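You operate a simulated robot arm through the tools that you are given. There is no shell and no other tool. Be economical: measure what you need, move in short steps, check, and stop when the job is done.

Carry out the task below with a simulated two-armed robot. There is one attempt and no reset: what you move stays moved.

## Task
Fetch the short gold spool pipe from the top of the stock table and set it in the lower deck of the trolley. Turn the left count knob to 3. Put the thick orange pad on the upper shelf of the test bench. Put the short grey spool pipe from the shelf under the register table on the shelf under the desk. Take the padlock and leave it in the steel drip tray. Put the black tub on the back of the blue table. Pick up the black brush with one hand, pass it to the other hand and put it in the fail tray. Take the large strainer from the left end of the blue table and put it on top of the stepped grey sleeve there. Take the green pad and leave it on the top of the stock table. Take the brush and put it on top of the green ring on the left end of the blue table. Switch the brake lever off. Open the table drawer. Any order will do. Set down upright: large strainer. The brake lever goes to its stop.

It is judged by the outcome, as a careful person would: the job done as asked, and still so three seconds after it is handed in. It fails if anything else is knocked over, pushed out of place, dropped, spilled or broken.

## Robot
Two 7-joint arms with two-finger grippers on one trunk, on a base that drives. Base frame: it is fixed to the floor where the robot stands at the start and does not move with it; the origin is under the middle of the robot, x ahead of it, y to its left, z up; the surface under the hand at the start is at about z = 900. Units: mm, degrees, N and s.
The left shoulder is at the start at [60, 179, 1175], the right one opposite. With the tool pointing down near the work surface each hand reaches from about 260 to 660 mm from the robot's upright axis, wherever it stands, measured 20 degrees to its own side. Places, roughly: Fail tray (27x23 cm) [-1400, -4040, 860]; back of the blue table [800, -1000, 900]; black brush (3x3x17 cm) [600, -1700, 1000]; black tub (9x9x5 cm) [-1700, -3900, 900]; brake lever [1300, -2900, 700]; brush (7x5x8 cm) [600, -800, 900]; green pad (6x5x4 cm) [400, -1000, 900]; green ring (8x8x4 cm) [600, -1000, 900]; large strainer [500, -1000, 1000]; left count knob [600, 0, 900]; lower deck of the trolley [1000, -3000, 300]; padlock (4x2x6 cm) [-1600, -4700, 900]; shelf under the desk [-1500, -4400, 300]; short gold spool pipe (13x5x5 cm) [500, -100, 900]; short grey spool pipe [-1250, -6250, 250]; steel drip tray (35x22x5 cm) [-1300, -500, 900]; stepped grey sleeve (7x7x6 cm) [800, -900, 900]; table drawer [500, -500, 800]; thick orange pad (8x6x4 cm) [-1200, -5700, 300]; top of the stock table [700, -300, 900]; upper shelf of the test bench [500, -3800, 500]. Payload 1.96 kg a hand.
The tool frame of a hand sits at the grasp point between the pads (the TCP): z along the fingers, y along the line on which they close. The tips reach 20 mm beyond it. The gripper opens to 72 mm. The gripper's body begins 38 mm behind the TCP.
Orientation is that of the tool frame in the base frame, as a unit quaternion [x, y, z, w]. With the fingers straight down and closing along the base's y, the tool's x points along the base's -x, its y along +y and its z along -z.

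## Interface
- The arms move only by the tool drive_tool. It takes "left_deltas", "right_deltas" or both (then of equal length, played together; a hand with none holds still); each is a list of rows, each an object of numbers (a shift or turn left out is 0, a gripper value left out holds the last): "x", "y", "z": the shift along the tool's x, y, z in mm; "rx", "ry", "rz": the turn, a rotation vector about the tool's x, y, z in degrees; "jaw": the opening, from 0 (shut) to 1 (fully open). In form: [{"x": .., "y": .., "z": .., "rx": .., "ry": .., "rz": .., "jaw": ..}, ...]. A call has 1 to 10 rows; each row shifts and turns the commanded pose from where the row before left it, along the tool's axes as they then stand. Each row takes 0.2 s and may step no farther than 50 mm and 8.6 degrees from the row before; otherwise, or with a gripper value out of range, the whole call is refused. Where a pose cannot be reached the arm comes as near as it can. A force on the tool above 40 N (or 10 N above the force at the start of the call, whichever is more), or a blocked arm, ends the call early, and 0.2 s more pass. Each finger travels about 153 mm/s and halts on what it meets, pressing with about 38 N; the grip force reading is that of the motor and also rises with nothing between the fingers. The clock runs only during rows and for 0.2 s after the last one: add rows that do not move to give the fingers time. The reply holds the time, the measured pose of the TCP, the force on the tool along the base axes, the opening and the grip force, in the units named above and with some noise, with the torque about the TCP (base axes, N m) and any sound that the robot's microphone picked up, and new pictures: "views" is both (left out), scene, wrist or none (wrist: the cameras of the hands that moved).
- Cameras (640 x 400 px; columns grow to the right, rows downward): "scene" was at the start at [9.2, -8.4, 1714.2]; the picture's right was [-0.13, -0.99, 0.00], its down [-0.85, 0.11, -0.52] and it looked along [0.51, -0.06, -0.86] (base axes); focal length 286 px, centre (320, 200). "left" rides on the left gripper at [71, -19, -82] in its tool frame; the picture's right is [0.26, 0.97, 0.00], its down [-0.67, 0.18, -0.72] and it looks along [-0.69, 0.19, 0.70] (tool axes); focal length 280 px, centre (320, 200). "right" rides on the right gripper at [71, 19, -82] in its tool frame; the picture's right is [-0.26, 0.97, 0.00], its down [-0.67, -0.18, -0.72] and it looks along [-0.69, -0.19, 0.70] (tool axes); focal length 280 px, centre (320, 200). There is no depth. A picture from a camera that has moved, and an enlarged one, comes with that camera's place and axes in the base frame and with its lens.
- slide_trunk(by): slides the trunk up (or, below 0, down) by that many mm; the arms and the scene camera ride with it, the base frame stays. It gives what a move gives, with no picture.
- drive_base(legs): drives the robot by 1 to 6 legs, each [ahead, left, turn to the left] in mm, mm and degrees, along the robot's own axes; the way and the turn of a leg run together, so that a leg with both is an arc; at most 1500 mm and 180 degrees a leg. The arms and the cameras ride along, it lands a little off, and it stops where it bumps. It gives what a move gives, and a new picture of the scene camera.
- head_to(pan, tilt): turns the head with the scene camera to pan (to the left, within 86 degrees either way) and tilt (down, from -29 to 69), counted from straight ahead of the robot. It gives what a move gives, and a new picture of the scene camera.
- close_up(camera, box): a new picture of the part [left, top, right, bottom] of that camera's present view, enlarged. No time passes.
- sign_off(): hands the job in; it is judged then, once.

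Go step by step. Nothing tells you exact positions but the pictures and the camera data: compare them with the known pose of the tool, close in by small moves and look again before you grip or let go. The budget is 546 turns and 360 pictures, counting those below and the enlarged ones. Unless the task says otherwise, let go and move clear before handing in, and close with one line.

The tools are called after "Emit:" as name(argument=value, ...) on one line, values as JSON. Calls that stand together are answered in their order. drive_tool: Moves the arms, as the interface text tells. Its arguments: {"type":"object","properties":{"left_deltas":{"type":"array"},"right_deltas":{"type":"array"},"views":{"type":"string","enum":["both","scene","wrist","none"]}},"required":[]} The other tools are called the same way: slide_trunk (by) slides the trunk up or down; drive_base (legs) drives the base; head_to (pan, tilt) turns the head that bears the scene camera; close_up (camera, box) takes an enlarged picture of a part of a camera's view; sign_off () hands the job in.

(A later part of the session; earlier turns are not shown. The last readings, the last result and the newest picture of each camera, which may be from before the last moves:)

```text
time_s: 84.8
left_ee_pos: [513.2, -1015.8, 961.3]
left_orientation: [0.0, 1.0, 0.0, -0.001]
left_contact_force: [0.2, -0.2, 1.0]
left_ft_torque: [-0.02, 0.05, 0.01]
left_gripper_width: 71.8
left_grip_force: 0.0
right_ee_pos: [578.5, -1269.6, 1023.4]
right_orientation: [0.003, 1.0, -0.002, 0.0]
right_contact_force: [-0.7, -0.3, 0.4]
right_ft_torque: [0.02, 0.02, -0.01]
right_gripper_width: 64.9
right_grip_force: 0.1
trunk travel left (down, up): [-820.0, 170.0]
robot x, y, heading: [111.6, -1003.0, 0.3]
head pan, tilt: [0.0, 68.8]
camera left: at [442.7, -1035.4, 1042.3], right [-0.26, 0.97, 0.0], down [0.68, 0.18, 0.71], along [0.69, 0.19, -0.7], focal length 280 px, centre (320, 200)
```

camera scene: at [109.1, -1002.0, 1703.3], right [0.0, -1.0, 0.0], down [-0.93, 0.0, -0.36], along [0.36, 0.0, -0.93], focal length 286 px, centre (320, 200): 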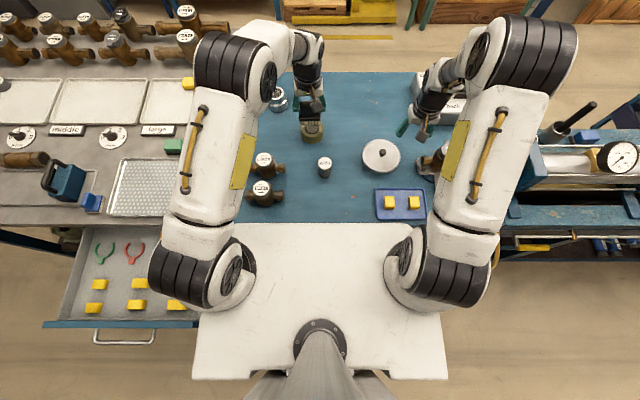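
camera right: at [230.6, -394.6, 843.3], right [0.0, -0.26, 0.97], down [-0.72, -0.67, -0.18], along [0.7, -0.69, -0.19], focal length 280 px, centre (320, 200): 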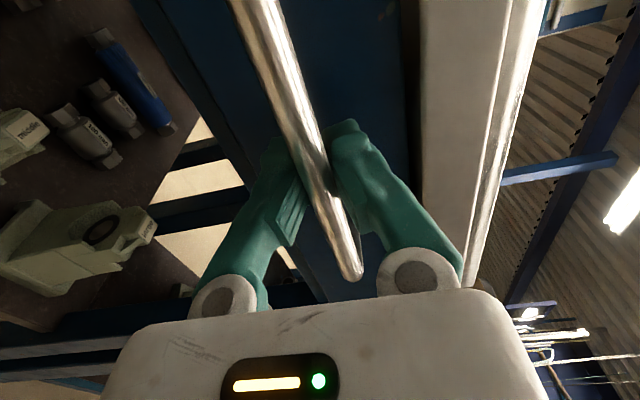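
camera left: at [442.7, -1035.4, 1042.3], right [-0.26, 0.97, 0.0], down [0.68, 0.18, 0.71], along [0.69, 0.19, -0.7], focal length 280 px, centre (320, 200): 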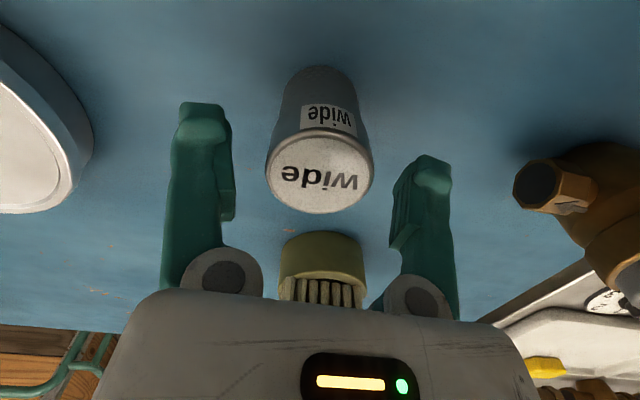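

Emit:
drive_tool(left_deltas=[{"z": 20}, {"jaw": 0}, {}, {}, {"z": -20}, {"z": -45}, {"z": -45}, {}], views="wrist")

```text
time_s: 86.6
left_ee_pos: [514.4, -1014.7, 1051.9]
left_orientation: [0.001, 1.0, 0.0, -0.001]
left_contact_force: [0.7, 0.5, -0.7]
left_ft_torque: [0.0, -0.02, -0.01]
left_gripper_width: 40.2
left_grip_force: 37.6
right_ee_pos: [580.4, -1268.7, 1023.4]
right_orientation: [0.002, 1.0, -0.002, -0.001]
right_contact_force: [0.3, 0.3, 0.2]
right_ft_torque: [0.0, 0.0, -0.02]
right_gripper_width: 64.7
right_grip_force: 0.0
trunk travel left (down, up): [-820.0, 170.0]
robot x, y, heading: [109.7, -1003.1, 0.0]
head pan, tilt: [0.0, 68.8]
camera left: at [443.9, -1035.6, 1133.4], right [-0.26, 0.97, 0.0], down [0.68, 0.18, 0.71], along [0.69, 0.19, -0.7], focal length 280 px, centre (320, 200)
```

left: 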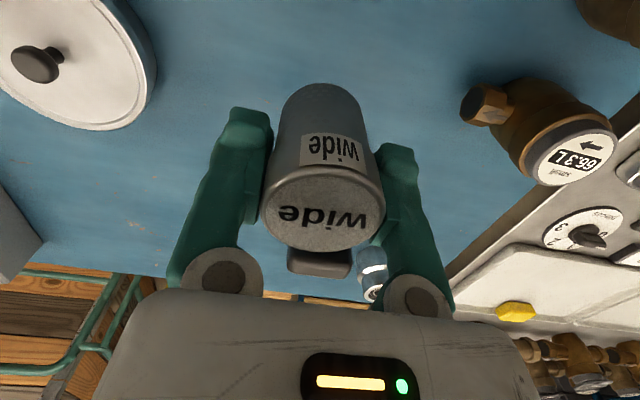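

Emit:
drive_tool(left_deltas=[{"x": -20, "y": 40}, {"x": -20, "y": 40}, {"x": -30, "y": 35}, {"x": -38, "y": 25}, {"x": -45, "y": 10}, {"x": -45, "y": 5, "z": 10}, {}], views="both")

```text
time_s: 88.2
left_ee_pos: [687.1, -862.5, 1045.3]
left_orientation: [-0.001, 1.0, -0.001, 0.0]
left_contact_force: [-0.1, 0.4, -1.3]
left_ft_torque: [-0.03, 0.01, 0.0]
left_gripper_width: 40.2
left_grip_force: 38.1
left hand out of reach, approached as far as the arm can: row 6
right_ee_pos: [577.6, -1268.1, 1023.6]
right_orientation: [0.002, 1.0, -0.002, 0.001]
right_contact_force: [0.0, 0.2, -0.2]
right_ft_torque: [-0.04, 0.0, 0.01]
right_gripper_width: 64.6
right_grip_force: 0.1
trunk travel left (down, up): [-820.0, 170.0]
robot x, y, heading: [111.6, -1007.5, 0.1]
head pan, tilt: [0.0, 68.8]
camera scene: at [107.5, -1002.7, 1703.3], right [0.0, -1.0, 0.0], down [-0.93, 0.0, -0.36], along [0.36, 0.0, -0.93], focal length 286 px, centre (320, 200)
camera left: at [617.6, -882.9, 1126.9], right [-0.26, 0.97, 0.0], down [0.68, 0.18, 0.71], along [0.69, 0.19, -0.7], focal length 280 px, centre (320, 200)
```

scene: 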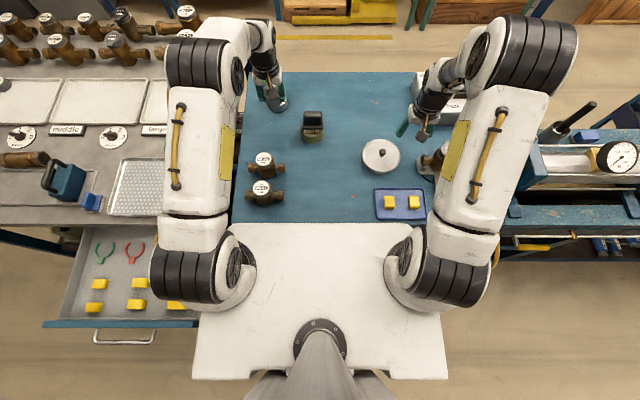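
left: 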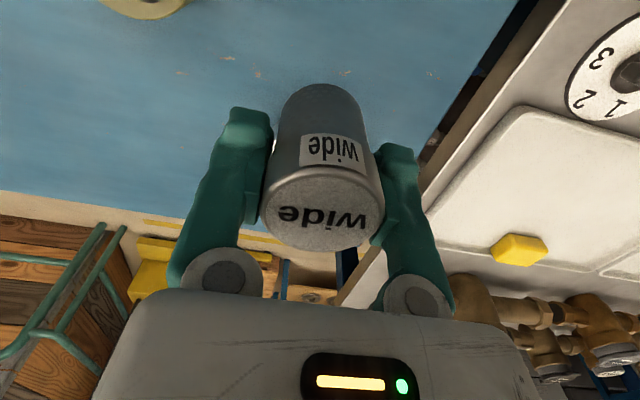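

Emit:
drive_tool(left_deltas=[{"x": 42}, {"z": 40}, {"z": 40}, {"z": 18}, {"z": 3}, {}], views="wrist")

```text
time_s: 89.6
left_ee_pos: [646.7, -863.1, 944.1]
left_orientation: [0.0, 1.0, -0.001, 0.0]
left_contact_force: [-0.3, 0.5, -1.5]
left_ft_torque: [0.0, 0.01, 0.01]
left_gripper_width: 40.4
left_grip_force: 38.2
right_ee_pos: [578.6, -1268.0, 1023.3]
right_orientation: [0.001, 1.0, -0.002, 0.001]
right_contact_force: [-0.4, 0.2, -0.2]
right_ft_torque: [0.0, 0.03, 0.0]
right_gripper_width: 64.8
right_grip_force: 0.0
trunk travel left (down, up): [-820.0, 170.0]
robot x, y, heading: [113.6, -998.4, 0.4]
head pan, tilt: [0.0, 68.8]
camera left: at [576.9, -882.7, 1026.5], right [-0.26, 0.97, 0.0], down [0.68, 0.18, 0.71], along [0.69, 0.19, -0.7], focal length 280 px, centre (320, 200)
```

left: 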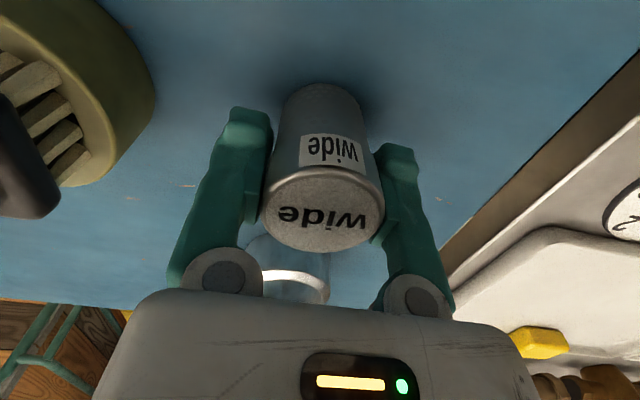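

Emit:
drive_tool(left_deltas=[{"z": 2}, {"z": 1}, {"jaw": 0.8}, {}, {"ry": -7.5}, {"ry": -7.5}, {"ry": -7.5}, {}], views="wrist")

```text
time_s: 91.4
left_ee_pos: [647.9, -862.6, 941.2]
left_orientation: [0.0, 0.981, 0.001, 0.195]
left_contact_force: [-0.9, -0.5, 0.5]
left_ft_torque: [0.0, -0.01, 0.0]
left_gripper_width: 57.7
left_grip_force: 0.0
right_ee_pos: [580.5, -1267.1, 1024.9]
right_orientation: [0.003, 1.0, -0.002, -0.001]
right_contact_force: [-0.1, 0.4, -0.7]
right_ft_torque: [0.02, -0.01, -0.01]
right_gripper_width: 64.7
right_grip_force: 0.1
trunk travel left (down, up): [-820.0, 170.0]
robot x, y, heading: [113.2, -1001.6, 0.0]
head pan, tilt: [0.0, 68.8]
camera left: at [551.1, -883.0, 990.3], right [-0.24, 0.97, -0.1], down [0.35, 0.18, 0.92], along [0.91, 0.19, -0.38], focal length 280 px, centre (320, 200)
```

left: 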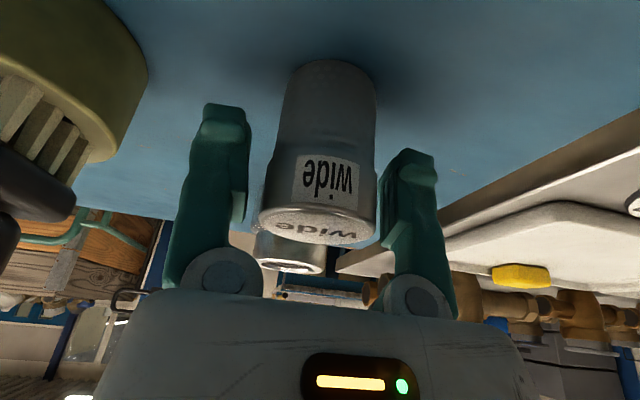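

Emit:
drive_tool(left_deltas=[{"x": -17.2, "z": -41.6}, {"x": -17.2, "z": -41.6}, {"x": -17.2, "z": -41.6}, {}], views="wrist")

```text
time_s: 92.4
left_ee_pos: [646.2, -863.7, 1075.7]
left_orientation: [0.002, 0.981, -0.001, 0.194]
left_contact_force: [-0.7, 0.1, 0.5]
left_ft_torque: [-0.01, 0.01, -0.01]
left_gripper_width: 57.7
left_grip_force: 0.1
right_ee_pos: [579.2, -1267.5, 1023.7]
right_orientation: [0.002, 1.0, -0.002, 0.0]
right_contact_force: [-0.1, -0.4, 0.1]
right_ft_torque: [0.01, -0.01, 0.02]
right_gripper_width: 64.6
right_grip_force: 0.0
trunk travel left (down, up): [-820.0, 170.0]
robot x, y, heading: [108.3, -1002.5, 0.1]
head pan, tilt: [0.0, 68.8]
camera left: at [551.0, -883.7, 1124.5], right [-0.24, 0.97, -0.1], down [0.35, 0.18, 0.92], along [0.9, 0.19, -0.38], focal length 280 px, centre (320, 200)
```

left: 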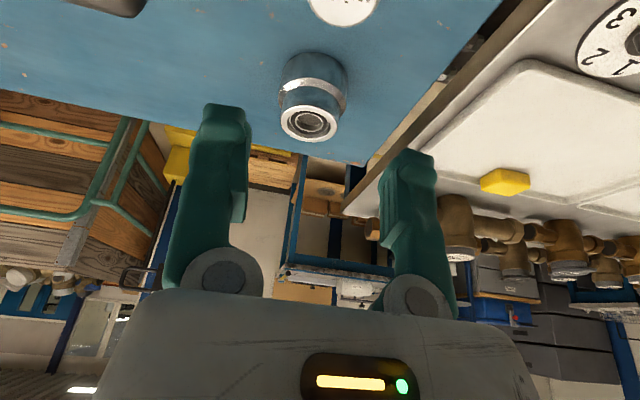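

Emit:
drive_tool(left_deltas=[{"x": 17.2, "z": 41.6}, {"x": 17.2, "z": 41.6}, {"x": 16.8, "z": 40.8}, {"jaw": 0}, {}, {}, {"x": -17.2, "z": -41.6}, {"x": -17.2, "z": -41.6}, {}], views="wrist")

```text
time_s: 94.4
left_ee_pos: [648.9, -864.0, 1031.6]
left_orientation: [0.0, 0.981, 0.0, 0.193]
left_contact_force: [0.6, -0.6, -1.4]
left_ft_torque: [-0.06, 0.0, 0.01]
left_gripper_width: 39.9
left_grip_force: 38.4
right_ee_pos: [579.4, -1269.0, 1022.6]
right_orientation: [0.001, 1.0, -0.001, 0.0]
right_contact_force: [0.1, -0.1, -0.1]
right_ft_torque: [0.02, 0.0, 0.01]
right_gripper_width: 64.7
right_grip_force: 0.1
trunk travel left (down, up): [-820.0, 170.0]
robot x, y, heading: [110.9, -1003.2, -0.0]
head pan, tilt: [0.0, 68.8]
camera left: at [552.2, -883.7, 1080.8], right [-0.24, 0.97, -0.1], down [0.35, 0.18, 0.92], along [0.9, 0.19, -0.38], focal length 280 px, centre (320, 200)
```

left: 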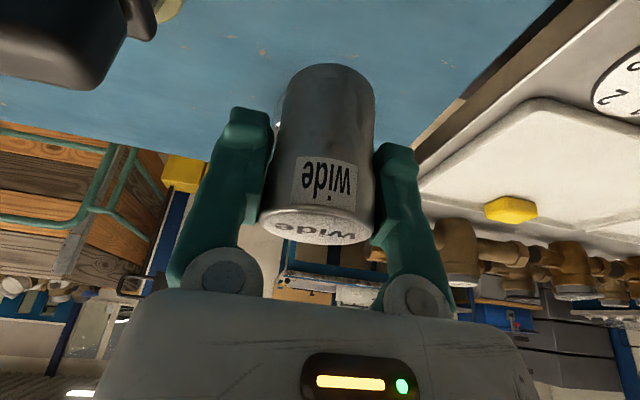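

Emit:
drive_tool(left_deltas=[{"x": -35.4, "z": 14.7, "y": 2}, {"x": -35.4, "z": 14.7, "y": 2}, {"x": -35.4, "z": 14.7, "y": 2}, {}], views="both")

Emit:
close_up(camera="scene", box=[240, 40, 320, 130])

```text
time_s: 95.4
left_ee_pos: [761.5, -858.5, 1031.9]
left_orientation: [-0.001, 0.981, 0.0, 0.195]
left_contact_force: [0.1, 0.8, -1.5]
left_ft_torque: [-0.03, -0.01, -0.02]
left_gripper_width: 40.2
left_grip_force: 38.3
right_ee_pos: [578.2, -1268.4, 1025.2]
right_orientation: [0.002, 1.0, -0.002, 0.0]
right_contact_force: [-0.2, -0.1, -1.1]
right_ft_torque: [-0.01, 0.03, 0.0]
right_gripper_width: 64.8
right_grip_force: 0.0
trunk travel left (down, up): [-820.0, 170.0]
robot x, y, heading: [111.0, -1003.4, -0.2]
head pan, tilt: [0.0, 68.8]
camera scene: at [108.3, -1002.7, 1703.3], right [0.0, -1.0, 0.0], down [-0.93, 0.0, -0.36], along [0.36, 0.0, -0.93], focal length 286 px, centre (320, 200)
camera left: at [665.6, -878.0, 1080.7], right [-0.24, 0.97, -0.1], down [0.35, 0.18, 0.92], along [0.9, 0.19, -0.38], focal length 280 px, centre (320, 200)
```

scene: 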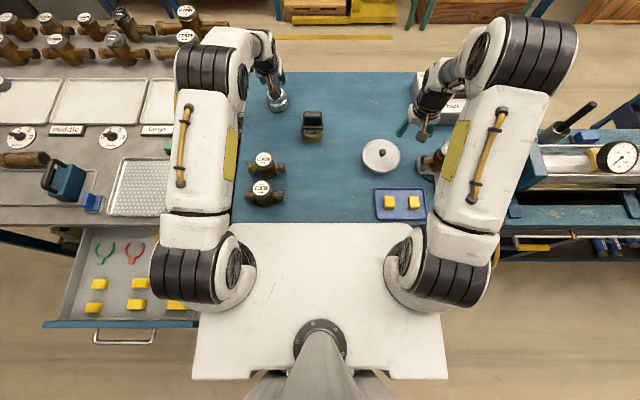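
left: 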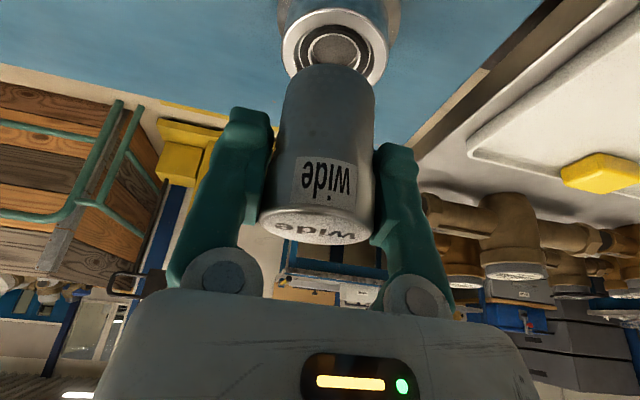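

```text
4.44 times, centred on (280, 85) of scene
camera zoom: at [108.3, -1002.7, 1703.3], right [0.0, -1.0, 0.0], down [-0.93, 0.0, -0.36], along [0.36, 0.0, -0.93], focal length 1272 px, centre (498, 711)
```

zoom: 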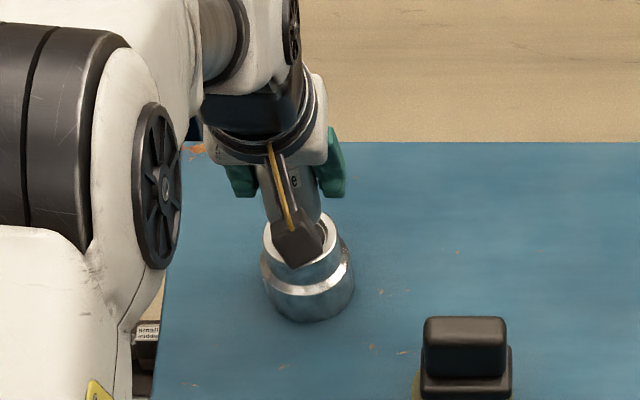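

Emit:
drive_tool(left_deltas=[{"x": 5.7, "z": 8.5}, {"x": 4.6, "z": 11.1}, {}], views="wrist")

```text
time_s: 96.2
left_ee_pos: [760.4, -857.2, 1009.7]
left_orientation: [0.0, 0.981, 0.0, 0.195]
left_contact_force: [-0.9, 1.2, 0.3]
left_ft_torque: [0.0, 0.0, -0.01]
left_gripper_width: 40.2
left_grip_force: 38.1
right_ee_pos: [579.5, -1268.0, 1022.4]
right_orientation: [0.002, 1.0, -0.002, 0.0]
right_contact_force: [0.1, -0.1, -0.1]
right_ft_torque: [-0.01, 0.02, 0.01]
right_gripper_width: 64.8
right_grip_force: 0.0
trunk travel left (down, up): [-820.0, 170.0]
robot x, y, heading: [111.0, -1003.8, 0.1]
head pan, tilt: [0.0, 68.8]
camera left: at [663.7, -877.6, 1058.7], right [-0.24, 0.97, -0.1], down [0.35, 0.18, 0.92], along [0.9, 0.19, -0.38], focal length 280 px, centre (320, 200)
```

left: 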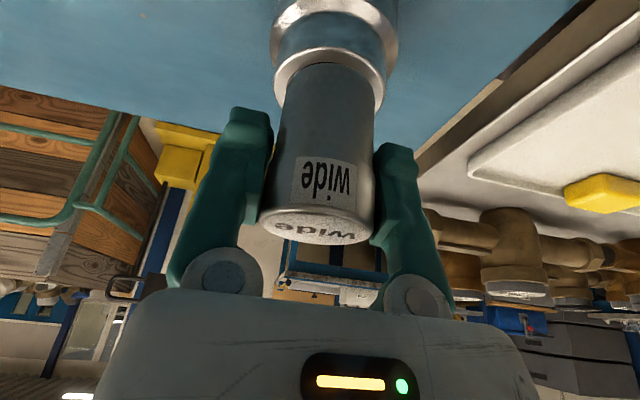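

Emit:
drive_tool(left_deltas=[{"x": 1.5, "z": 3.7}, {"x": 0.8, "z": 1.85}, {"x": 0.4, "z": 0.9}, {"x": 0.4, "z": 0.9}, {}], views="wrist")

```text
time_s: 97.4
left_ee_pos: [759.0, -856.7, 1002.6]
left_orientation: [0.0, 0.981, 0.0, 0.195]
left_contact_force: [1.0, 1.0, -1.2]
left_ft_torque: [-0.01, 0.0, 0.01]
left_gripper_width: 39.9
left_grip_force: 37.6
right_ee_pos: [579.7, -1268.1, 1024.3]
right_orientation: [0.001, 1.0, -0.002, 0.0]
right_contact_force: [0.2, 0.2, -0.1]
right_ft_torque: [0.0, -0.01, 0.01]
right_gripper_width: 64.8
right_grip_force: 0.0
trunk travel left (down, up): [-820.0, 170.0]
robot x, y, heading: [111.4, -1004.6, 0.1]
head pan, tilt: [0.0, 68.8]
camera left: at [664.4, -877.3, 1050.8], right [-0.24, 0.97, -0.1], down [0.35, 0.18, 0.92], along [0.9, 0.19, -0.38], focal length 280 px, centre (320, 200)
```

left: 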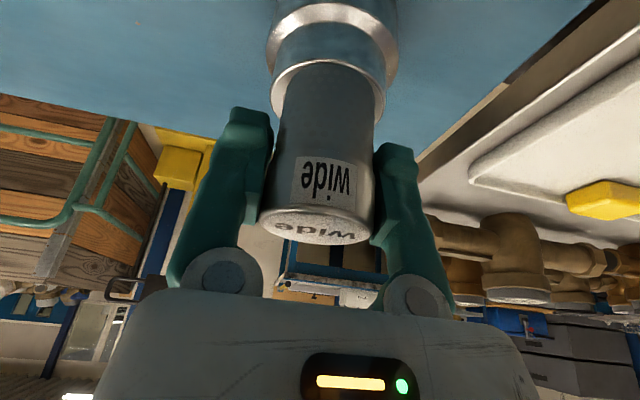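

Emit:
drive_tool(left_deltas=[{"x": -2.8, "z": 1.1}, {"x": 0.4, "z": 0.9}, {"x": 0.4, "z": 0.9}, {}], views="none")

```text
time_s: 98.4
left_ee_pos: [764.3, -855.8, 1000.5]
left_orientation: [0.0, 0.981, 0.0, 0.194]
left_contact_force: [-0.2, 0.1, 0.6]
left_ft_torque: [-0.06, 0.0, 0.02]
left_gripper_width: 40.1
left_grip_force: 38.0
right_ee_pos: [579.8, -1268.6, 1024.1]
right_orientation: [0.002, 1.0, -0.001, 0.0]
right_contact_force: [-0.7, 0.2, -0.1]
right_ft_torque: [0.0, 0.01, 0.0]
right_gripper_width: 64.7
right_grip_force: 0.1
trunk travel left (down, up): [-820.0, 170.0]
robot x, y, heading: [112.4, -1001.2, 0.3]
head pan, tilt: [0.0, 68.8]
```

Emit:
drive_tool(left_deltas=[{"x": 0.4, "z": 0.9}, {"x": 0.4, "z": 0.9}, {"x": 0.4, "z": 0.9}, {}], views="wrist")

```text
time_s: 99.4
left_ee_pos: [763.9, -857.5, 998.6]
left_orientation: [0.0, 0.98, 0.0, 0.197]
left_contact_force: [3.8, 0.8, 19.9]
left_ft_torque: [-0.17, 0.08, 0.03]
left_gripper_width: 40.1
left_grip_force: 37.5
right_ee_pos: [578.8, -1269.0, 1024.0]
right_orientation: [0.002, 1.0, -0.002, 0.001]
right_contact_force: [-0.4, -0.2, 0.5]
right_ft_torque: [0.01, 0.03, -0.01]
right_gripper_width: 64.6
right_grip_force: 0.0
trunk travel left (down, up): [-820.0, 170.0]
robot x, y, heading: [111.8, -1002.8, 0.0]
head pan, tilt: [0.0, 68.8]
camera left: at [666.8, -877.4, 1048.1], right [-0.24, 0.97, -0.1], down [0.35, 0.18, 0.92], along [0.91, 0.19, -0.38], focal length 280 px, centre (320, 200)
```

left: 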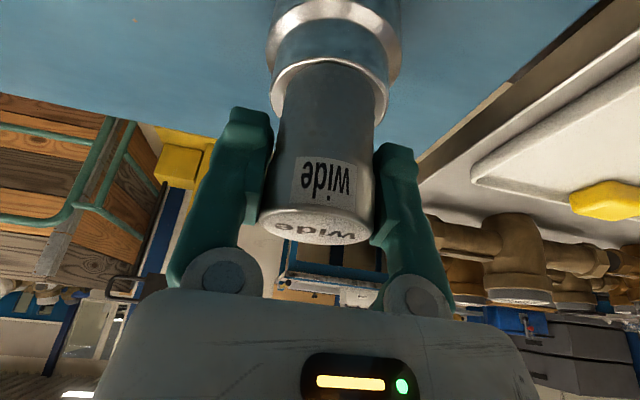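

Emit:
drive_tool(left_deltas=[{"x": -0.3, "z": -0.7}, {"jaw": 0.8}, {}, {"x": -8, "z": -19}, {"x": -17.2, "z": -41.6}, {"x": -10, "z": -24}, {}], views="both")

Emit:
close_up(camera="scene", box=[240, 40, 320, 130])

```text
time_s: 101.0
left_ee_pos: [765.0, -856.6, 1089.2]
left_orientation: [0.0, 0.981, 0.0, 0.194]
left_contact_force: [0.7, 0.6, -0.3]
left_ft_torque: [0.0, 0.0, 0.05]
left_gripper_width: 57.3
left_grip_force: 0.0
right_ee_pos: [579.5, -1268.8, 1023.3]
right_orientation: [0.002, 1.0, -0.002, 0.0]
right_contact_force: [0.3, -0.4, 0.2]
right_ft_torque: [0.0, 0.01, -0.03]
right_gripper_width: 64.7
right_grip_force: 0.0
trunk travel left (down, up): [-820.0, 170.0]
robot x, y, heading: [109.7, -996.3, 0.3]
head pan, tilt: [0.0, 68.8]
camera scene: at [109.2, -1002.6, 1703.3], right [0.0, -1.0, 0.0], down [-0.93, 0.0, -0.36], along [0.36, 0.0, -0.93], focal length 286 px, centre (320, 200)
camera left: at [668.5, -877.4, 1138.3], right [-0.24, 0.97, -0.1], down [0.35, 0.18, 0.92], along [0.9, 0.19, -0.38], focal length 280 px, centre (320, 200)
```

scene: 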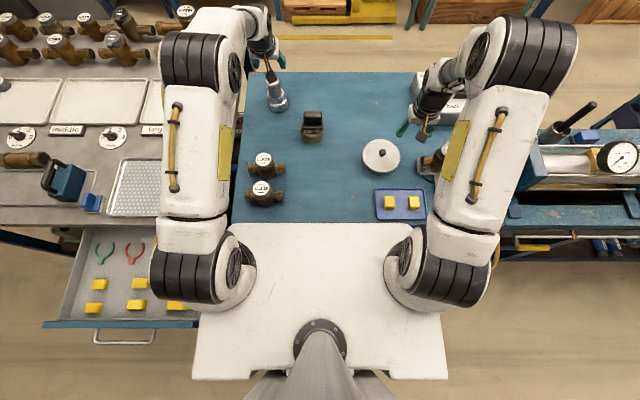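
left: 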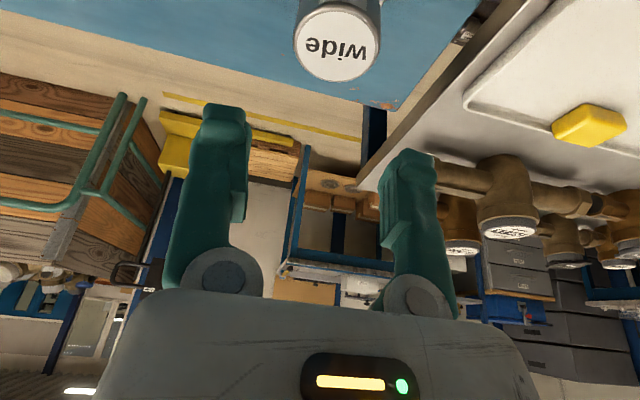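

```text
4.44 times, centred on (280, 85) of scene
camera zoom: at [109.2, -1002.6, 1703.3], right [0.0, -1.0, 0.0], down [-0.93, 0.0, -0.36], along [0.36, 0.0, -0.93], focal length 1272 px, centre (498, 711)
```

zoom: 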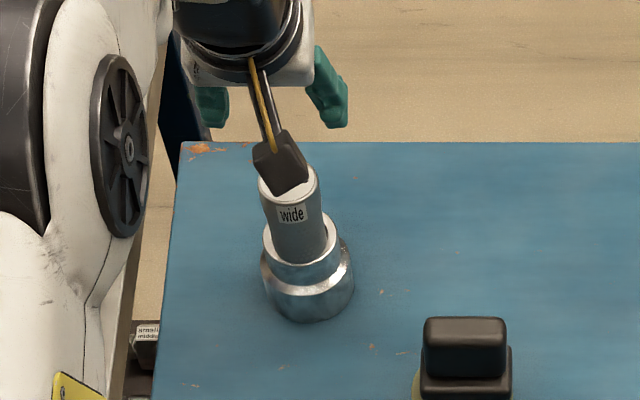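

Emit:
drive_tool(left_deltas=[{"x": 40, "z": -27}, {"x": 40, "z": -17}, {"x": 42, "z": -17}, {"x": 42, "z": -17}, {"ry": 7.5}, {"ry": 7.5}, {"ry": 7.5, "jaw": 1}, {"x": 40}, {"x": 40}], views="none")

Emit:
drive_tool(right_deltas=[{"z": -45}, {"z": -45, "x": 20}, {"x": 45}, {"x": 45}, {"x": 45}, {"x": 30}], views="none")

Emit:
drive_base(legs=[[-350, 0, 0], [0, -650, 0]])

Emit:
head_to(pan=0, tilt=45)

```text
time_s: 103.0
left_ee_pos: [500.7, -857.5, 1099.4]
left_orientation: [0.001, 1.0, -0.001, 0.001]
left_contact_force: [0.2, -0.6, -0.4]
left_ft_torque: [0.01, 0.01, -0.01]
left_gripper_width: 71.8
left_grip_force: 0.0
right_ee_pos: [577.1, -1268.4, 1024.2]
right_orientation: [0.002, 1.0, -0.001, 0.001]
right_contact_force: [-0.7, -0.1, -0.8]
right_ft_torque: [0.02, -0.04, 0.03]
right_gripper_width: 65.0
right_grip_force: 0.1
trunk travel left (down, up): [-820.0, 170.0]
robot x, y, heading: [110.6, -1004.8, -0.1]
head pan, tilt: [0.0, 68.8]
```

```text
time_s: 104.4
left_ee_pos: [503.4, -856.6, 1099.0]
left_orientation: [0.0, 1.0, 0.0, -0.001]
left_contact_force: [-0.1, 0.3, -0.2]
left_ft_torque: [0.0, 0.01, 0.04]
left_gripper_width: 72.2
left_grip_force: 0.1
right_ee_pos: [394.9, -1268.1, 1113.5]
right_orientation: [0.001, 1.0, -0.001, 0.001]
right_contact_force: [0.5, 0.1, -0.7]
right_ft_torque: [-0.01, 0.03, -0.04]
right_gripper_width: 64.8
right_grip_force: 0.0
trunk travel left (down, up): [-820.0, 170.0]
robot x, y, heading: [111.1, -997.9, 0.1]
head pan, tilt: [0.0, 68.8]
```

```text
time_s: 109.9
left_ee_pos: [153.2, -1511.2, 1098.8]
left_orientation: [0.001, 1.0, 0.0, -0.001]
left_contact_force: [0.3, 0.1, 0.0]
left_ft_torque: [0.03, -0.03, 0.01]
left_gripper_width: 71.7
left_grip_force: 0.0
right_ee_pos: [44.9, -1923.0, 1114.3]
right_orientation: [0.002, 1.0, -0.001, 0.0]
right_contact_force: [0.4, 0.4, 0.6]
right_ft_torque: [-0.03, -0.01, -0.05]
right_gripper_width: 64.7
right_grip_force: 0.0
trunk travel left (down, up): [-820.0, 170.0]
robot x, y, heading: [-238.5, -1655.0, 0.3]
head pan, tilt: [0.0, 68.8]
camera scene: at [-240.5, -1655.6, 1703.3], right [0.0, -1.0, 0.0], down [-0.93, 0.0, -0.36], along [0.36, 0.0, -0.93], focal length 286 px, centre (320, 200)
```

scene: 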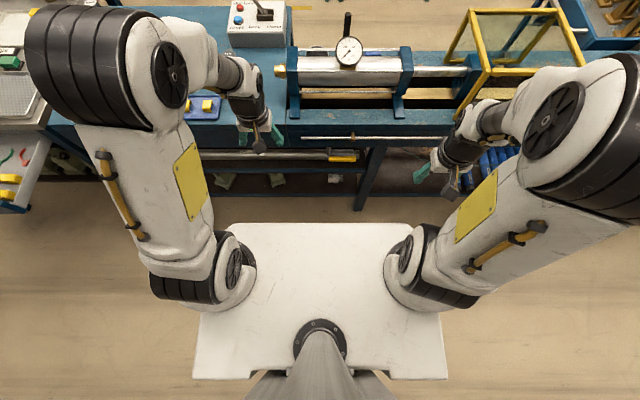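

```text
time_s: 110.8
left_ee_pos: [154.4, -1511.8, 1099.6]
left_orientation: [0.002, 1.0, 0.0, -0.001]
left_contact_force: [0.0, 0.1, -0.2]
left_ft_torque: [0.02, 0.0, 0.01]
left_gripper_width: 72.0
left_grip_force: 0.0
right_ee_pos: [45.4, -1922.4, 1114.2]
right_orientation: [0.003, 1.0, -0.002, 0.0]
right_contact_force: [0.3, 0.5, 0.4]
right_ft_torque: [-0.01, 0.03, 0.05]
right_gripper_width: 64.8
right_grip_force: 0.1
trunk travel left (down, up): [-820.0, 170.0]
robot x, y, heading: [-236.3, -1655.9, -0.0]
head pan, tilt: [0.0, 45.0]
camera scene: at [-215.2, -1656.1, 1732.1], right [0.0, -1.0, 0.0], down [-0.71, 0.0, -0.71], along [0.71, 0.0, -0.71], focal length 286 px, centre (320, 200)
```

scene: 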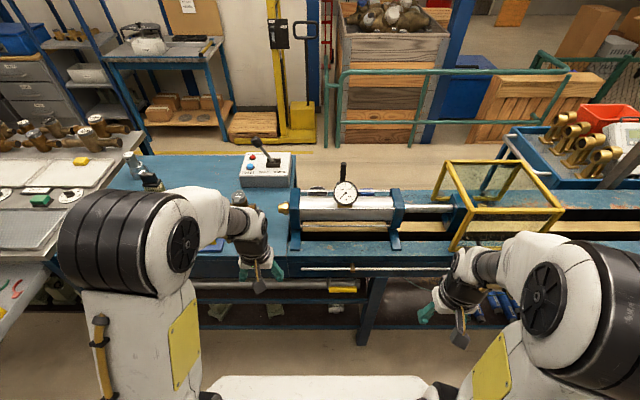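

Emit:
close_up(camera="scene", box=[270, 130, 470, 290])

Emit:
head_to(pan=-50, tilt=35)

```text
2.50 times, centred on (370, 210) of scene
camera zoom: at [-215.2, -1656.1, 1732.1], right [0.0, -1.0, 0.0], down [-0.71, 0.0, -0.71], along [0.71, 0.0, -0.71], focal length 716 px, centre (195, 175)
```

zoom: 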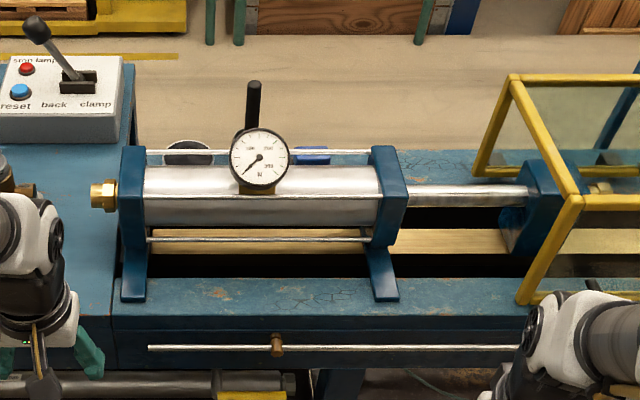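

```text
time_s: 111.9
left_ee_pos: [155.1, -1510.6, 1099.5]
left_orientation: [0.001, 1.0, -0.001, 0.0]
left_contact_force: [-0.2, 0.1, -1.0]
left_ft_torque: [-0.01, -0.02, 0.0]
left_gripper_width: 72.1
left_grip_force: 0.0
right_ee_pos: [45.0, -1923.3, 1112.9]
right_orientation: [0.001, 1.0, -0.002, 0.0]
right_contact_force: [-0.6, 0.0, 0.0]
right_ft_torque: [-0.01, -0.01, 0.02]
right_gripper_width: 64.6
right_grip_force: 0.0
trunk travel left (down, up): [-820.0, 170.0]
robot x, y, heading: [-240.6, -1655.4, -0.1]
head pan, tilt: [-50.0, 35.0]
camera scene: at [-239.8, -1723.5, 1747.0], right [-0.77, -0.64, 0.0], down [-0.37, 0.44, -0.82], along [0.53, -0.63, -0.57], focal length 286 px, centre (320, 200)
```

scene: 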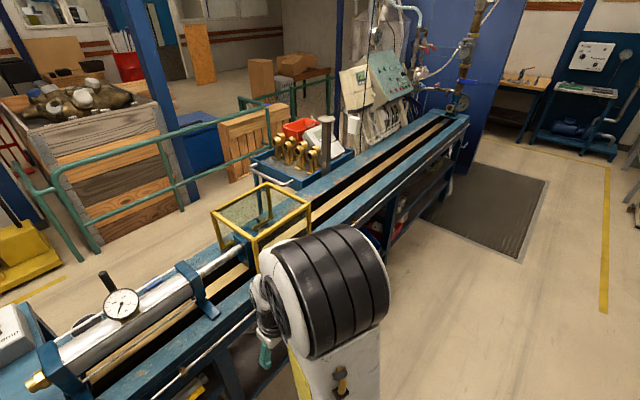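

Emit:
close_up(camera="scene", box=[20, 240, 220, 390])

```text
2.67 times, centred on (120, 315) of scene
camera zoom: at [-239.8, -1723.5, 1747.0], right [-0.77, -0.64, 0.0], down [-0.37, 0.44, -0.82], along [0.53, -0.63, -0.57], focal length 763 px, centre (853, -107)
```

zoom: 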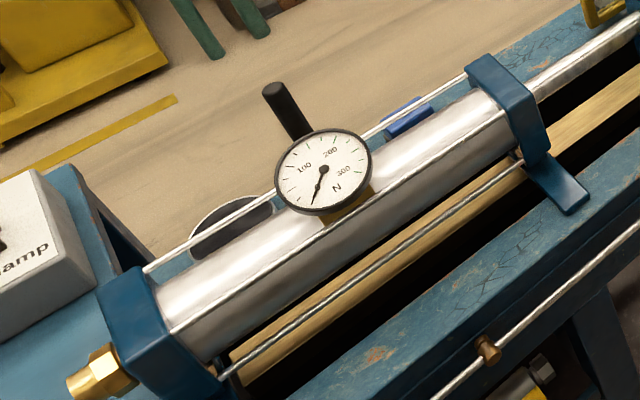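

Emit:
drive_base(legs=[[0, 86, 0], [340, 0, 0]])

Emit:
head_to(pan=-20, tilt=50)

```text
time_s: 114.8
left_ee_pos: [490.7, -1424.3, 1098.8]
left_orientation: [0.002, 1.0, 0.0, -0.001]
left_contact_force: [-0.5, -0.2, -0.4]
left_ft_torque: [-0.02, 0.02, 0.02]
left_gripper_width: 71.9
left_grip_force: 0.0
right_ee_pos: [381.3, -1837.5, 1114.3]
right_orientation: [0.004, 1.0, -0.002, 0.001]
right_contact_force: [0.4, 0.4, 0.9]
right_ft_torque: [-0.01, -0.03, 0.01]
right_gripper_width: 64.7
right_grip_force: 0.0
trunk travel left (down, up): [-820.0, 170.0]
robot x, y, heading: [98.4, -1570.3, -0.2]
head pan, tilt: [-50.0, 35.0]
camera scene: at [96.1, -1637.9, 1747.0], right [-0.77, -0.64, 0.0], down [-0.37, 0.44, -0.82], along [0.53, -0.63, -0.57], focal length 286 px, centre (320, 200)
```

scene: 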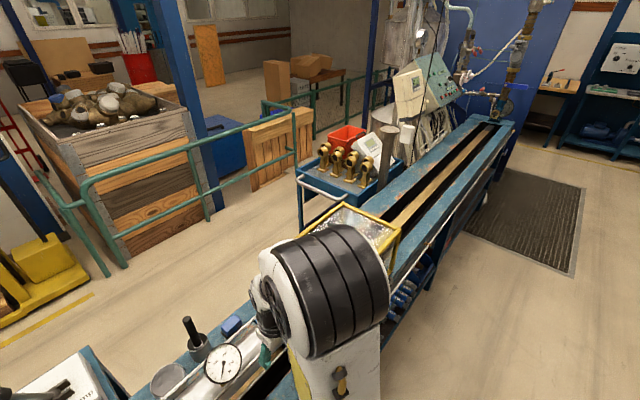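

```text
time_s: 115.8
left_ee_pos: [490.1, -1425.8, 1098.1]
left_orientation: [0.001, 1.0, 0.0, -0.001]
left_contact_force: [0.3, 0.5, -0.2]
left_ft_torque: [-0.01, -0.02, -0.02]
left_gripper_width: 71.8
left_grip_force: 0.0
right_ee_pos: [381.2, -1838.0, 1115.4]
right_orientation: [0.004, 1.0, -0.001, 0.001]
right_contact_force: [0.4, 0.3, 0.7]
right_ft_torque: [0.0, 0.0, 0.0]
right_gripper_width: 64.7
right_grip_force: 0.0
trunk travel left (down, up): [-820.0, 170.0]
robot x, y, heading: [97.5, -1570.2, 0.2]
head pan, tilt: [-20.0, 50.0]
camera scene: at [112.2, -1597.2, 1725.3], right [-0.34, -0.94, 0.0], down [-0.72, 0.26, -0.64], along [0.6, -0.22, -0.77], focal length 286 px, centre (320, 200)
```

scene: 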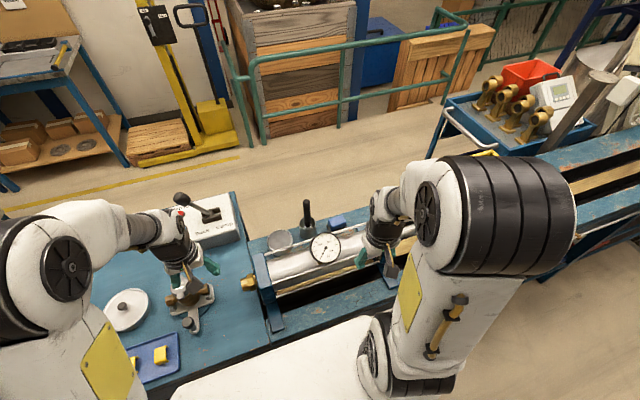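

Emit:
close_up(camera="scene", box=[260, 180, 360, 280])

```text
4.00 times, centred on (310, 230) of scene
camera zoom: at [112.2, -1597.2, 1725.3], right [-0.34, -0.94, 0.0], down [-0.72, 0.26, -0.64], along [0.6, -0.22, -0.77], focal length 1145 px, centre (360, 80)
```

zoom: 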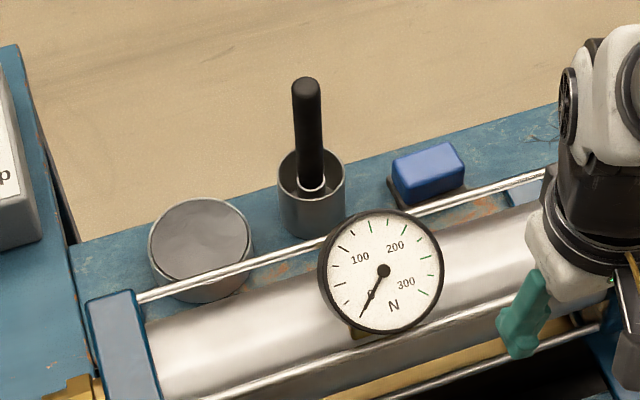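

Emit:
drive_tool(right_deltas=[{"x": -38, "y": 16, "z": -4, "jaw": 1}, {"x": -38, "y": 16, "z": -4}, {"x": -38, "y": 16, "z": -4}, {"x": -38, "y": 16, "z": -4}, {"x": -38, "y": 16, "z": -2}, {"x": -38, "y": 14, "z": -2}, {}], views="wrist")

```text
time_s: 117.4
left_ee_pos: [492.1, -1425.4, 1097.5]
left_orientation: [0.001, 1.0, 0.0, 0.0]
left_contact_force: [0.5, -0.5, 0.2]
left_ft_torque: [-0.01, 0.0, 0.04]
left_gripper_width: 71.9
left_grip_force: 0.0
right_ee_pos: [611.3, -1745.0, 1134.0]
right_orientation: [0.003, 1.0, -0.001, 0.0]
right_contact_force: [0.7, -0.9, -0.2]
right_ft_torque: [0.01, 0.02, 0.01]
right_gripper_width: 71.9
right_grip_force: 0.0
trunk travel left (down, up): [-820.0, 170.0]
robot x, y, heading: [99.3, -1568.4, -0.3]
head pan, tilt: [-20.0, 50.0]
camera right: at [539.8, -1726.0, 1214.9], right [0.27, 0.96, 0.0], down [0.67, -0.19, 0.72], along [0.69, -0.19, -0.7], focal length 280 px, centre (320, 200)
```

right: 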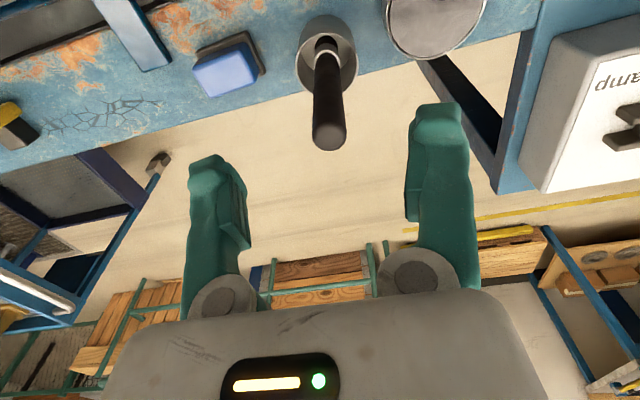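

Emit:
drive_tool(right_deltas=[{"x": -10, "y": 2, "z": 10}, {"z": 35}, {"z": 20}, {}], views="wrist")

```text
time_s: 118.4
left_ee_pos: [490.9, -1426.3, 1098.0]
left_orientation: [0.001, 1.0, 0.0, -0.002]
left_contact_force: [0.3, 0.0, -0.5]
left_ft_torque: [0.0, 0.0, 0.0]
left_gripper_width: 72.0
left_grip_force: 0.1
right_ee_pos: [622.7, -1744.4, 1069.4]
right_orientation: [0.003, 1.0, -0.002, -0.001]
right_contact_force: [0.0, 0.2, 0.0]
right_ft_torque: [0.01, 0.01, 0.0]
right_gripper_width: 72.2
right_grip_force: 0.1
trunk travel left (down, up): [-820.0, 170.0]
robot x, y, heading: [99.9, -1570.5, -0.3]
head pan, tilt: [-20.0, 50.0]
camera right: at [550.0, -1724.1, 1149.3], right [0.27, 0.96, 0.0], down [0.67, -0.18, 0.72], along [0.69, -0.19, -0.7], focal length 280 px, centre (320, 200)
```

right: 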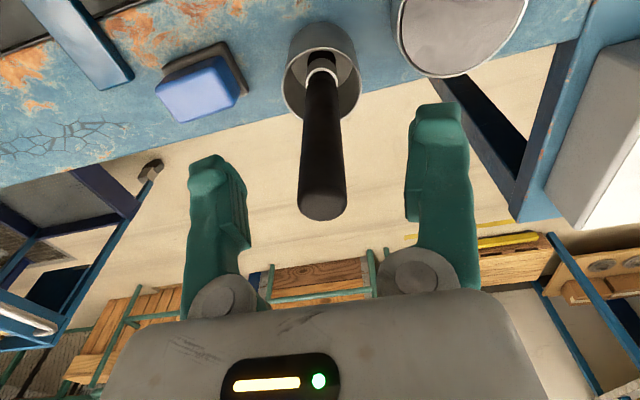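

Emit:
drive_tool(right_deltas=[{"z": 12}, {"jaw": 0}, {}, {}, {"z": -40}, {"z": -45}, {"z": -45}, {}], views="wrist")

```text
time_s: 120.2
left_ee_pos: [490.1, -1425.9, 1098.7]
left_orientation: [0.001, 1.0, 0.0, -0.001]
left_contact_force: [0.2, -0.3, -0.3]
left_ft_torque: [-0.05, 0.0, -0.03]
left_gripper_width: 72.1
left_grip_force: 0.0
right_ee_pos: [619.4, -1743.0, 1130.9]
right_orientation: [0.003, 1.0, -0.002, -0.001]
right_contact_force: [0.1, -0.2, -0.5]
right_ft_torque: [0.0, 0.03, 0.03]
right_gripper_width: 15.5
right_grip_force: 37.8
right hand out of reach, approached as far as the arm can: row 6, 7
trunk travel left (down, up): [-820.0, 170.0]
robot x, y, heading: [97.9, -1571.0, -0.4]
head pan, tilt: [-20.0, 50.0]
camera right: at [549.0, -1723.4, 1211.7], right [0.27, 0.96, 0.0], down [0.67, -0.18, 0.72], along [0.69, -0.19, -0.7], focal length 280 px, centre (320, 200)
```

right: 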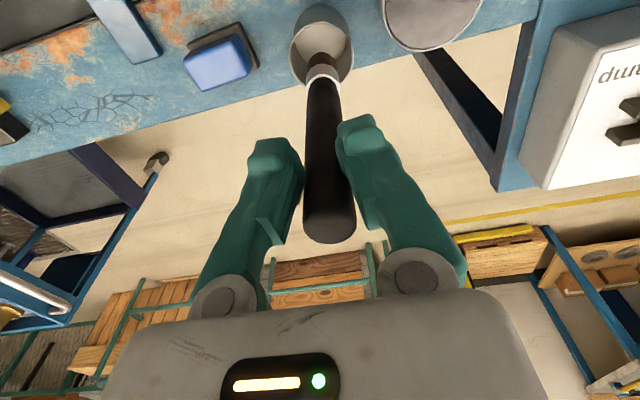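

Emit:
slide_trunk(by=130)

Emit:
close_up(camera="scene", box=[220, 130, 420, 280])

```text
time_s: 121.8
left_ee_pos: [491.3, -1426.3, 1229.0]
left_orientation: [0.001, 1.0, -0.001, -0.001]
left_contact_force: [0.7, 0.4, 1.3]
left_ft_torque: [0.02, -0.02, -0.02]
left_gripper_width: 71.8
left_grip_force: 0.1
right_ee_pos: [620.2, -1744.1, 1261.4]
right_orientation: [0.004, 1.0, -0.002, 0.0]
right_contact_force: [0.0, -0.4, -0.6]
right_ft_torque: [0.0, 0.02, -0.02]
right_gripper_width: 14.8
right_grip_force: 37.8
trunk travel left (down, up): [-950.0, 40.0]
robot x, y, heading: [96.3, -1572.9, -0.4]
head pan, tilt: [-20.0, 50.0]
```

```text
2.67 times, centred on (320, 205) of scene
camera zoom: at [113.2, -1597.1, 1855.2], right [-0.34, -0.94, 0.0], down [-0.72, 0.26, -0.64], along [0.6, -0.22, -0.77], focal length 763 px, centre (320, 187)
```

zoom: 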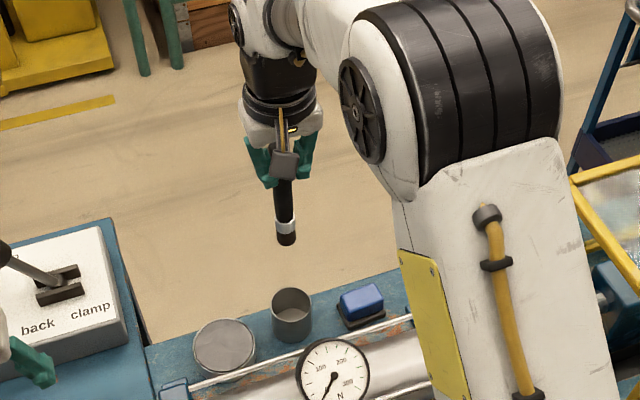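

Emit:
drive_tool(right_deltas=[{"x": 48}, {"x": 48}, {"x": 48}, {"x": 40}, {}], views="none")

Emit:
drive_base(legs=[[-400, 0, 0]])

Emit:
slide_trunk(by=-130)

Emit:
head_to(pan=0, tilt=50)

```text
time_s: 123.0
left_ee_pos: [491.4, -1426.0, 1229.0]
left_orientation: [0.002, 1.0, 0.0, 0.0]
left_contact_force: [0.5, 0.2, -0.1]
left_ft_torque: [-0.01, -0.02, 0.0]
left_gripper_width: 72.0
left_grip_force: 0.0
right_ee_pos: [435.9, -1742.7, 1260.6]
right_orientation: [0.004, 1.0, -0.002, 0.0]
right_contact_force: [0.1, -0.3, -0.3]
right_ft_torque: [0.02, 0.01, -0.01]
right_gripper_width: 14.2
right_grip_force: 38.0
trunk travel left (down, up): [-950.0, 40.0]
robot x, y, heading: [100.2, -1572.1, -0.4]
head pan, tilt: [-20.0, 50.0]
```

```text
time_s: 125.5
left_ee_pos: [93.8, -1425.8, 1229.2]
left_orientation: [0.004, 1.0, 0.0, -0.002]
left_contact_force: [-0.1, -0.8, -0.1]
left_ft_torque: [-0.01, 0.01, 0.01]
left_gripper_width: 72.0
left_grip_force: 0.0
right_ee_pos: [37.5, -1741.4, 1261.4]
right_orientation: [0.006, 1.0, -0.002, 0.0]
right_contact_force: [0.1, 0.0, 0.0]
right_ft_torque: [-0.03, 0.0, 0.0]
right_gripper_width: 0.0
right_grip_force: 29.8
trunk travel left (down, up): [-950.0, 40.0]
robot x, y, heading: [-301.4, -1571.2, -0.3]
head pan, tilt: [-20.0, 50.0]
camera scene: at [-284.5, -1595.6, 1855.3], right [-0.35, -0.94, 0.0], down [-0.72, 0.27, -0.64], along [0.6, -0.22, -0.77], focal length 286 px, centre (320, 200)
```

scene: 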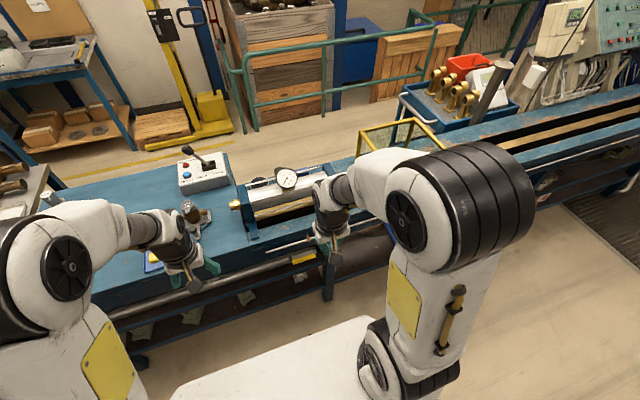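

```text
time_s: 127.0
left_ee_pos: [93.4, -1426.0, 1098.9]
left_orientation: [0.005, 1.0, -0.001, -0.001]
left_contact_force: [-0.3, 0.2, -0.6]
left_ft_torque: [-0.01, 0.01, -0.01]
left_gripper_width: 72.0
left_grip_force: 0.0
right_ee_pos: [36.0, -1741.6, 1131.7]
right_orientation: [0.006, 1.0, -0.002, 0.0]
right_contact_force: [0.2, 0.8, -0.8]
right_ft_torque: [0.0, -0.03, -0.02]
right_gripper_width: 0.1
right_grip_force: 29.0
trunk travel left (down, up): [-820.0, 170.0]
robot x, y, heading: [-301.2, -1568.1, -0.4]
head pan, tilt: [-20.0, 50.0]
```

```text
time_s: 127.9
left_ee_pos: [91.7, -1426.7, 1098.8]
left_orientation: [0.005, 1.0, 0.0, -0.001]
left_contact_force: [-1.1, -0.2, 0.1]
left_ft_torque: [-0.04, 0.02, 0.02]
left_gripper_width: 72.1
left_grip_force: 0.1
right_ee_pos: [35.6, -1742.7, 1131.2]
right_orientation: [0.006, 1.0, -0.002, 0.0]
right_contact_force: [-0.3, 0.5, -0.4]
right_ft_torque: [0.02, -0.03, 0.03]
right_gripper_width: 0.0
right_grip_force: 29.4
trunk travel left (down, up): [-820.0, 170.0]
robot x, y, heading: [-301.1, -1565.2, -0.1]
head pan, tilt: [0.0, 50.0]
camera scene: at [-281.9, -1569.4, 1725.3], right [-0.01, -1.0, 0.0], down [-0.77, 0.01, -0.64], along [0.64, 0.0, -0.77], focal length 286 px, centre (320, 200)
```

scene: 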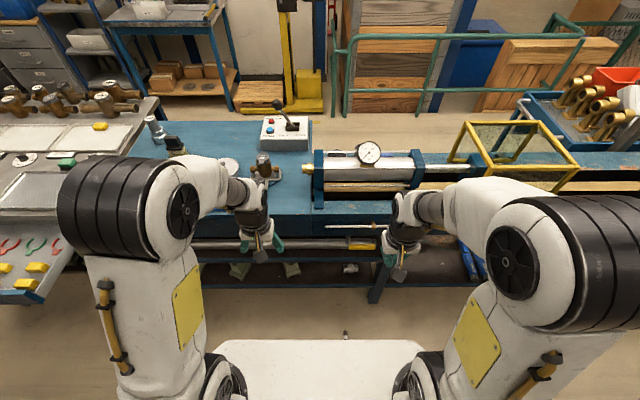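

Emit:
close_up(camera="scene", box=[270, 270, 430, 370])

Emit:
head_to(pan=0, tilt=69)

```text
4.00 times, centred on (350, 320) of scene
camera zoom: at [-281.9, -1569.4, 1725.3], right [-0.01, -1.0, 0.0], down [-0.77, 0.01, -0.64], along [0.64, 0.0, -0.77], focal length 1145 px, centre (200, -280)
```

zoom: 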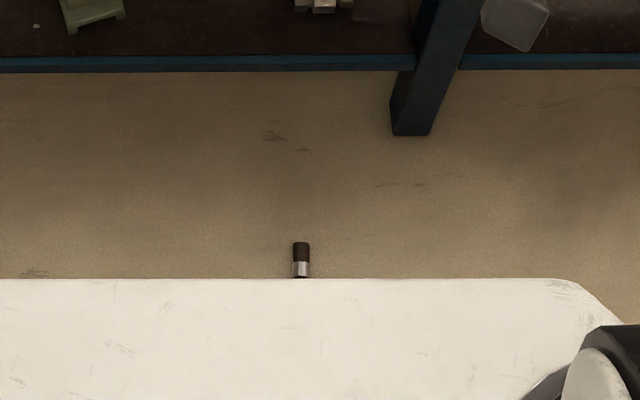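

```text
time_s: 128.7
left_ee_pos: [92.9, -1425.9, 1098.5]
left_orientation: [0.005, 1.0, 0.0, -0.001]
left_contact_force: [-0.4, 0.7, -0.1]
left_ft_torque: [0.01, -0.01, -0.01]
left_gripper_width: 72.2
left_grip_force: 0.1
right_ee_pos: [35.9, -1742.5, 1130.8]
right_orientation: [0.007, 1.0, -0.001, 0.0]
right_contact_force: [0.5, 0.4, -0.7]
right_ft_torque: [0.0, -0.01, 0.0]
right_gripper_width: 0.0
right_grip_force: 29.6
trunk travel left (down, up): [-820.0, 170.0]
robot x, y, heading: [-301.8, -1569.2, -0.5]
head pan, tilt: [0.0, 68.8]
camera scene: at [-302.9, -1569.1, 1703.4], right [-0.01, -1.0, 0.0], down [-0.93, 0.01, -0.36], along [0.36, 0.0, -0.93], focal length 286 px, centre (320, 200)
```

scene: 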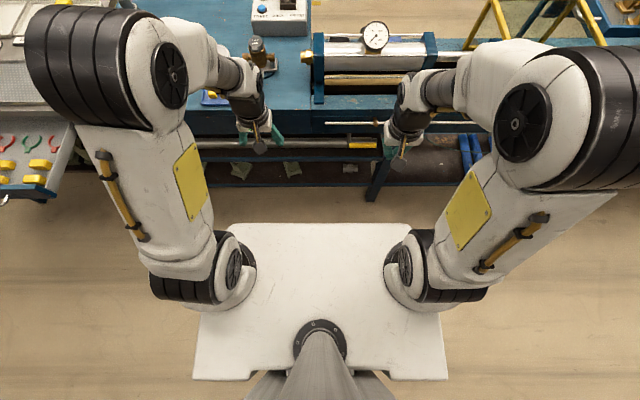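

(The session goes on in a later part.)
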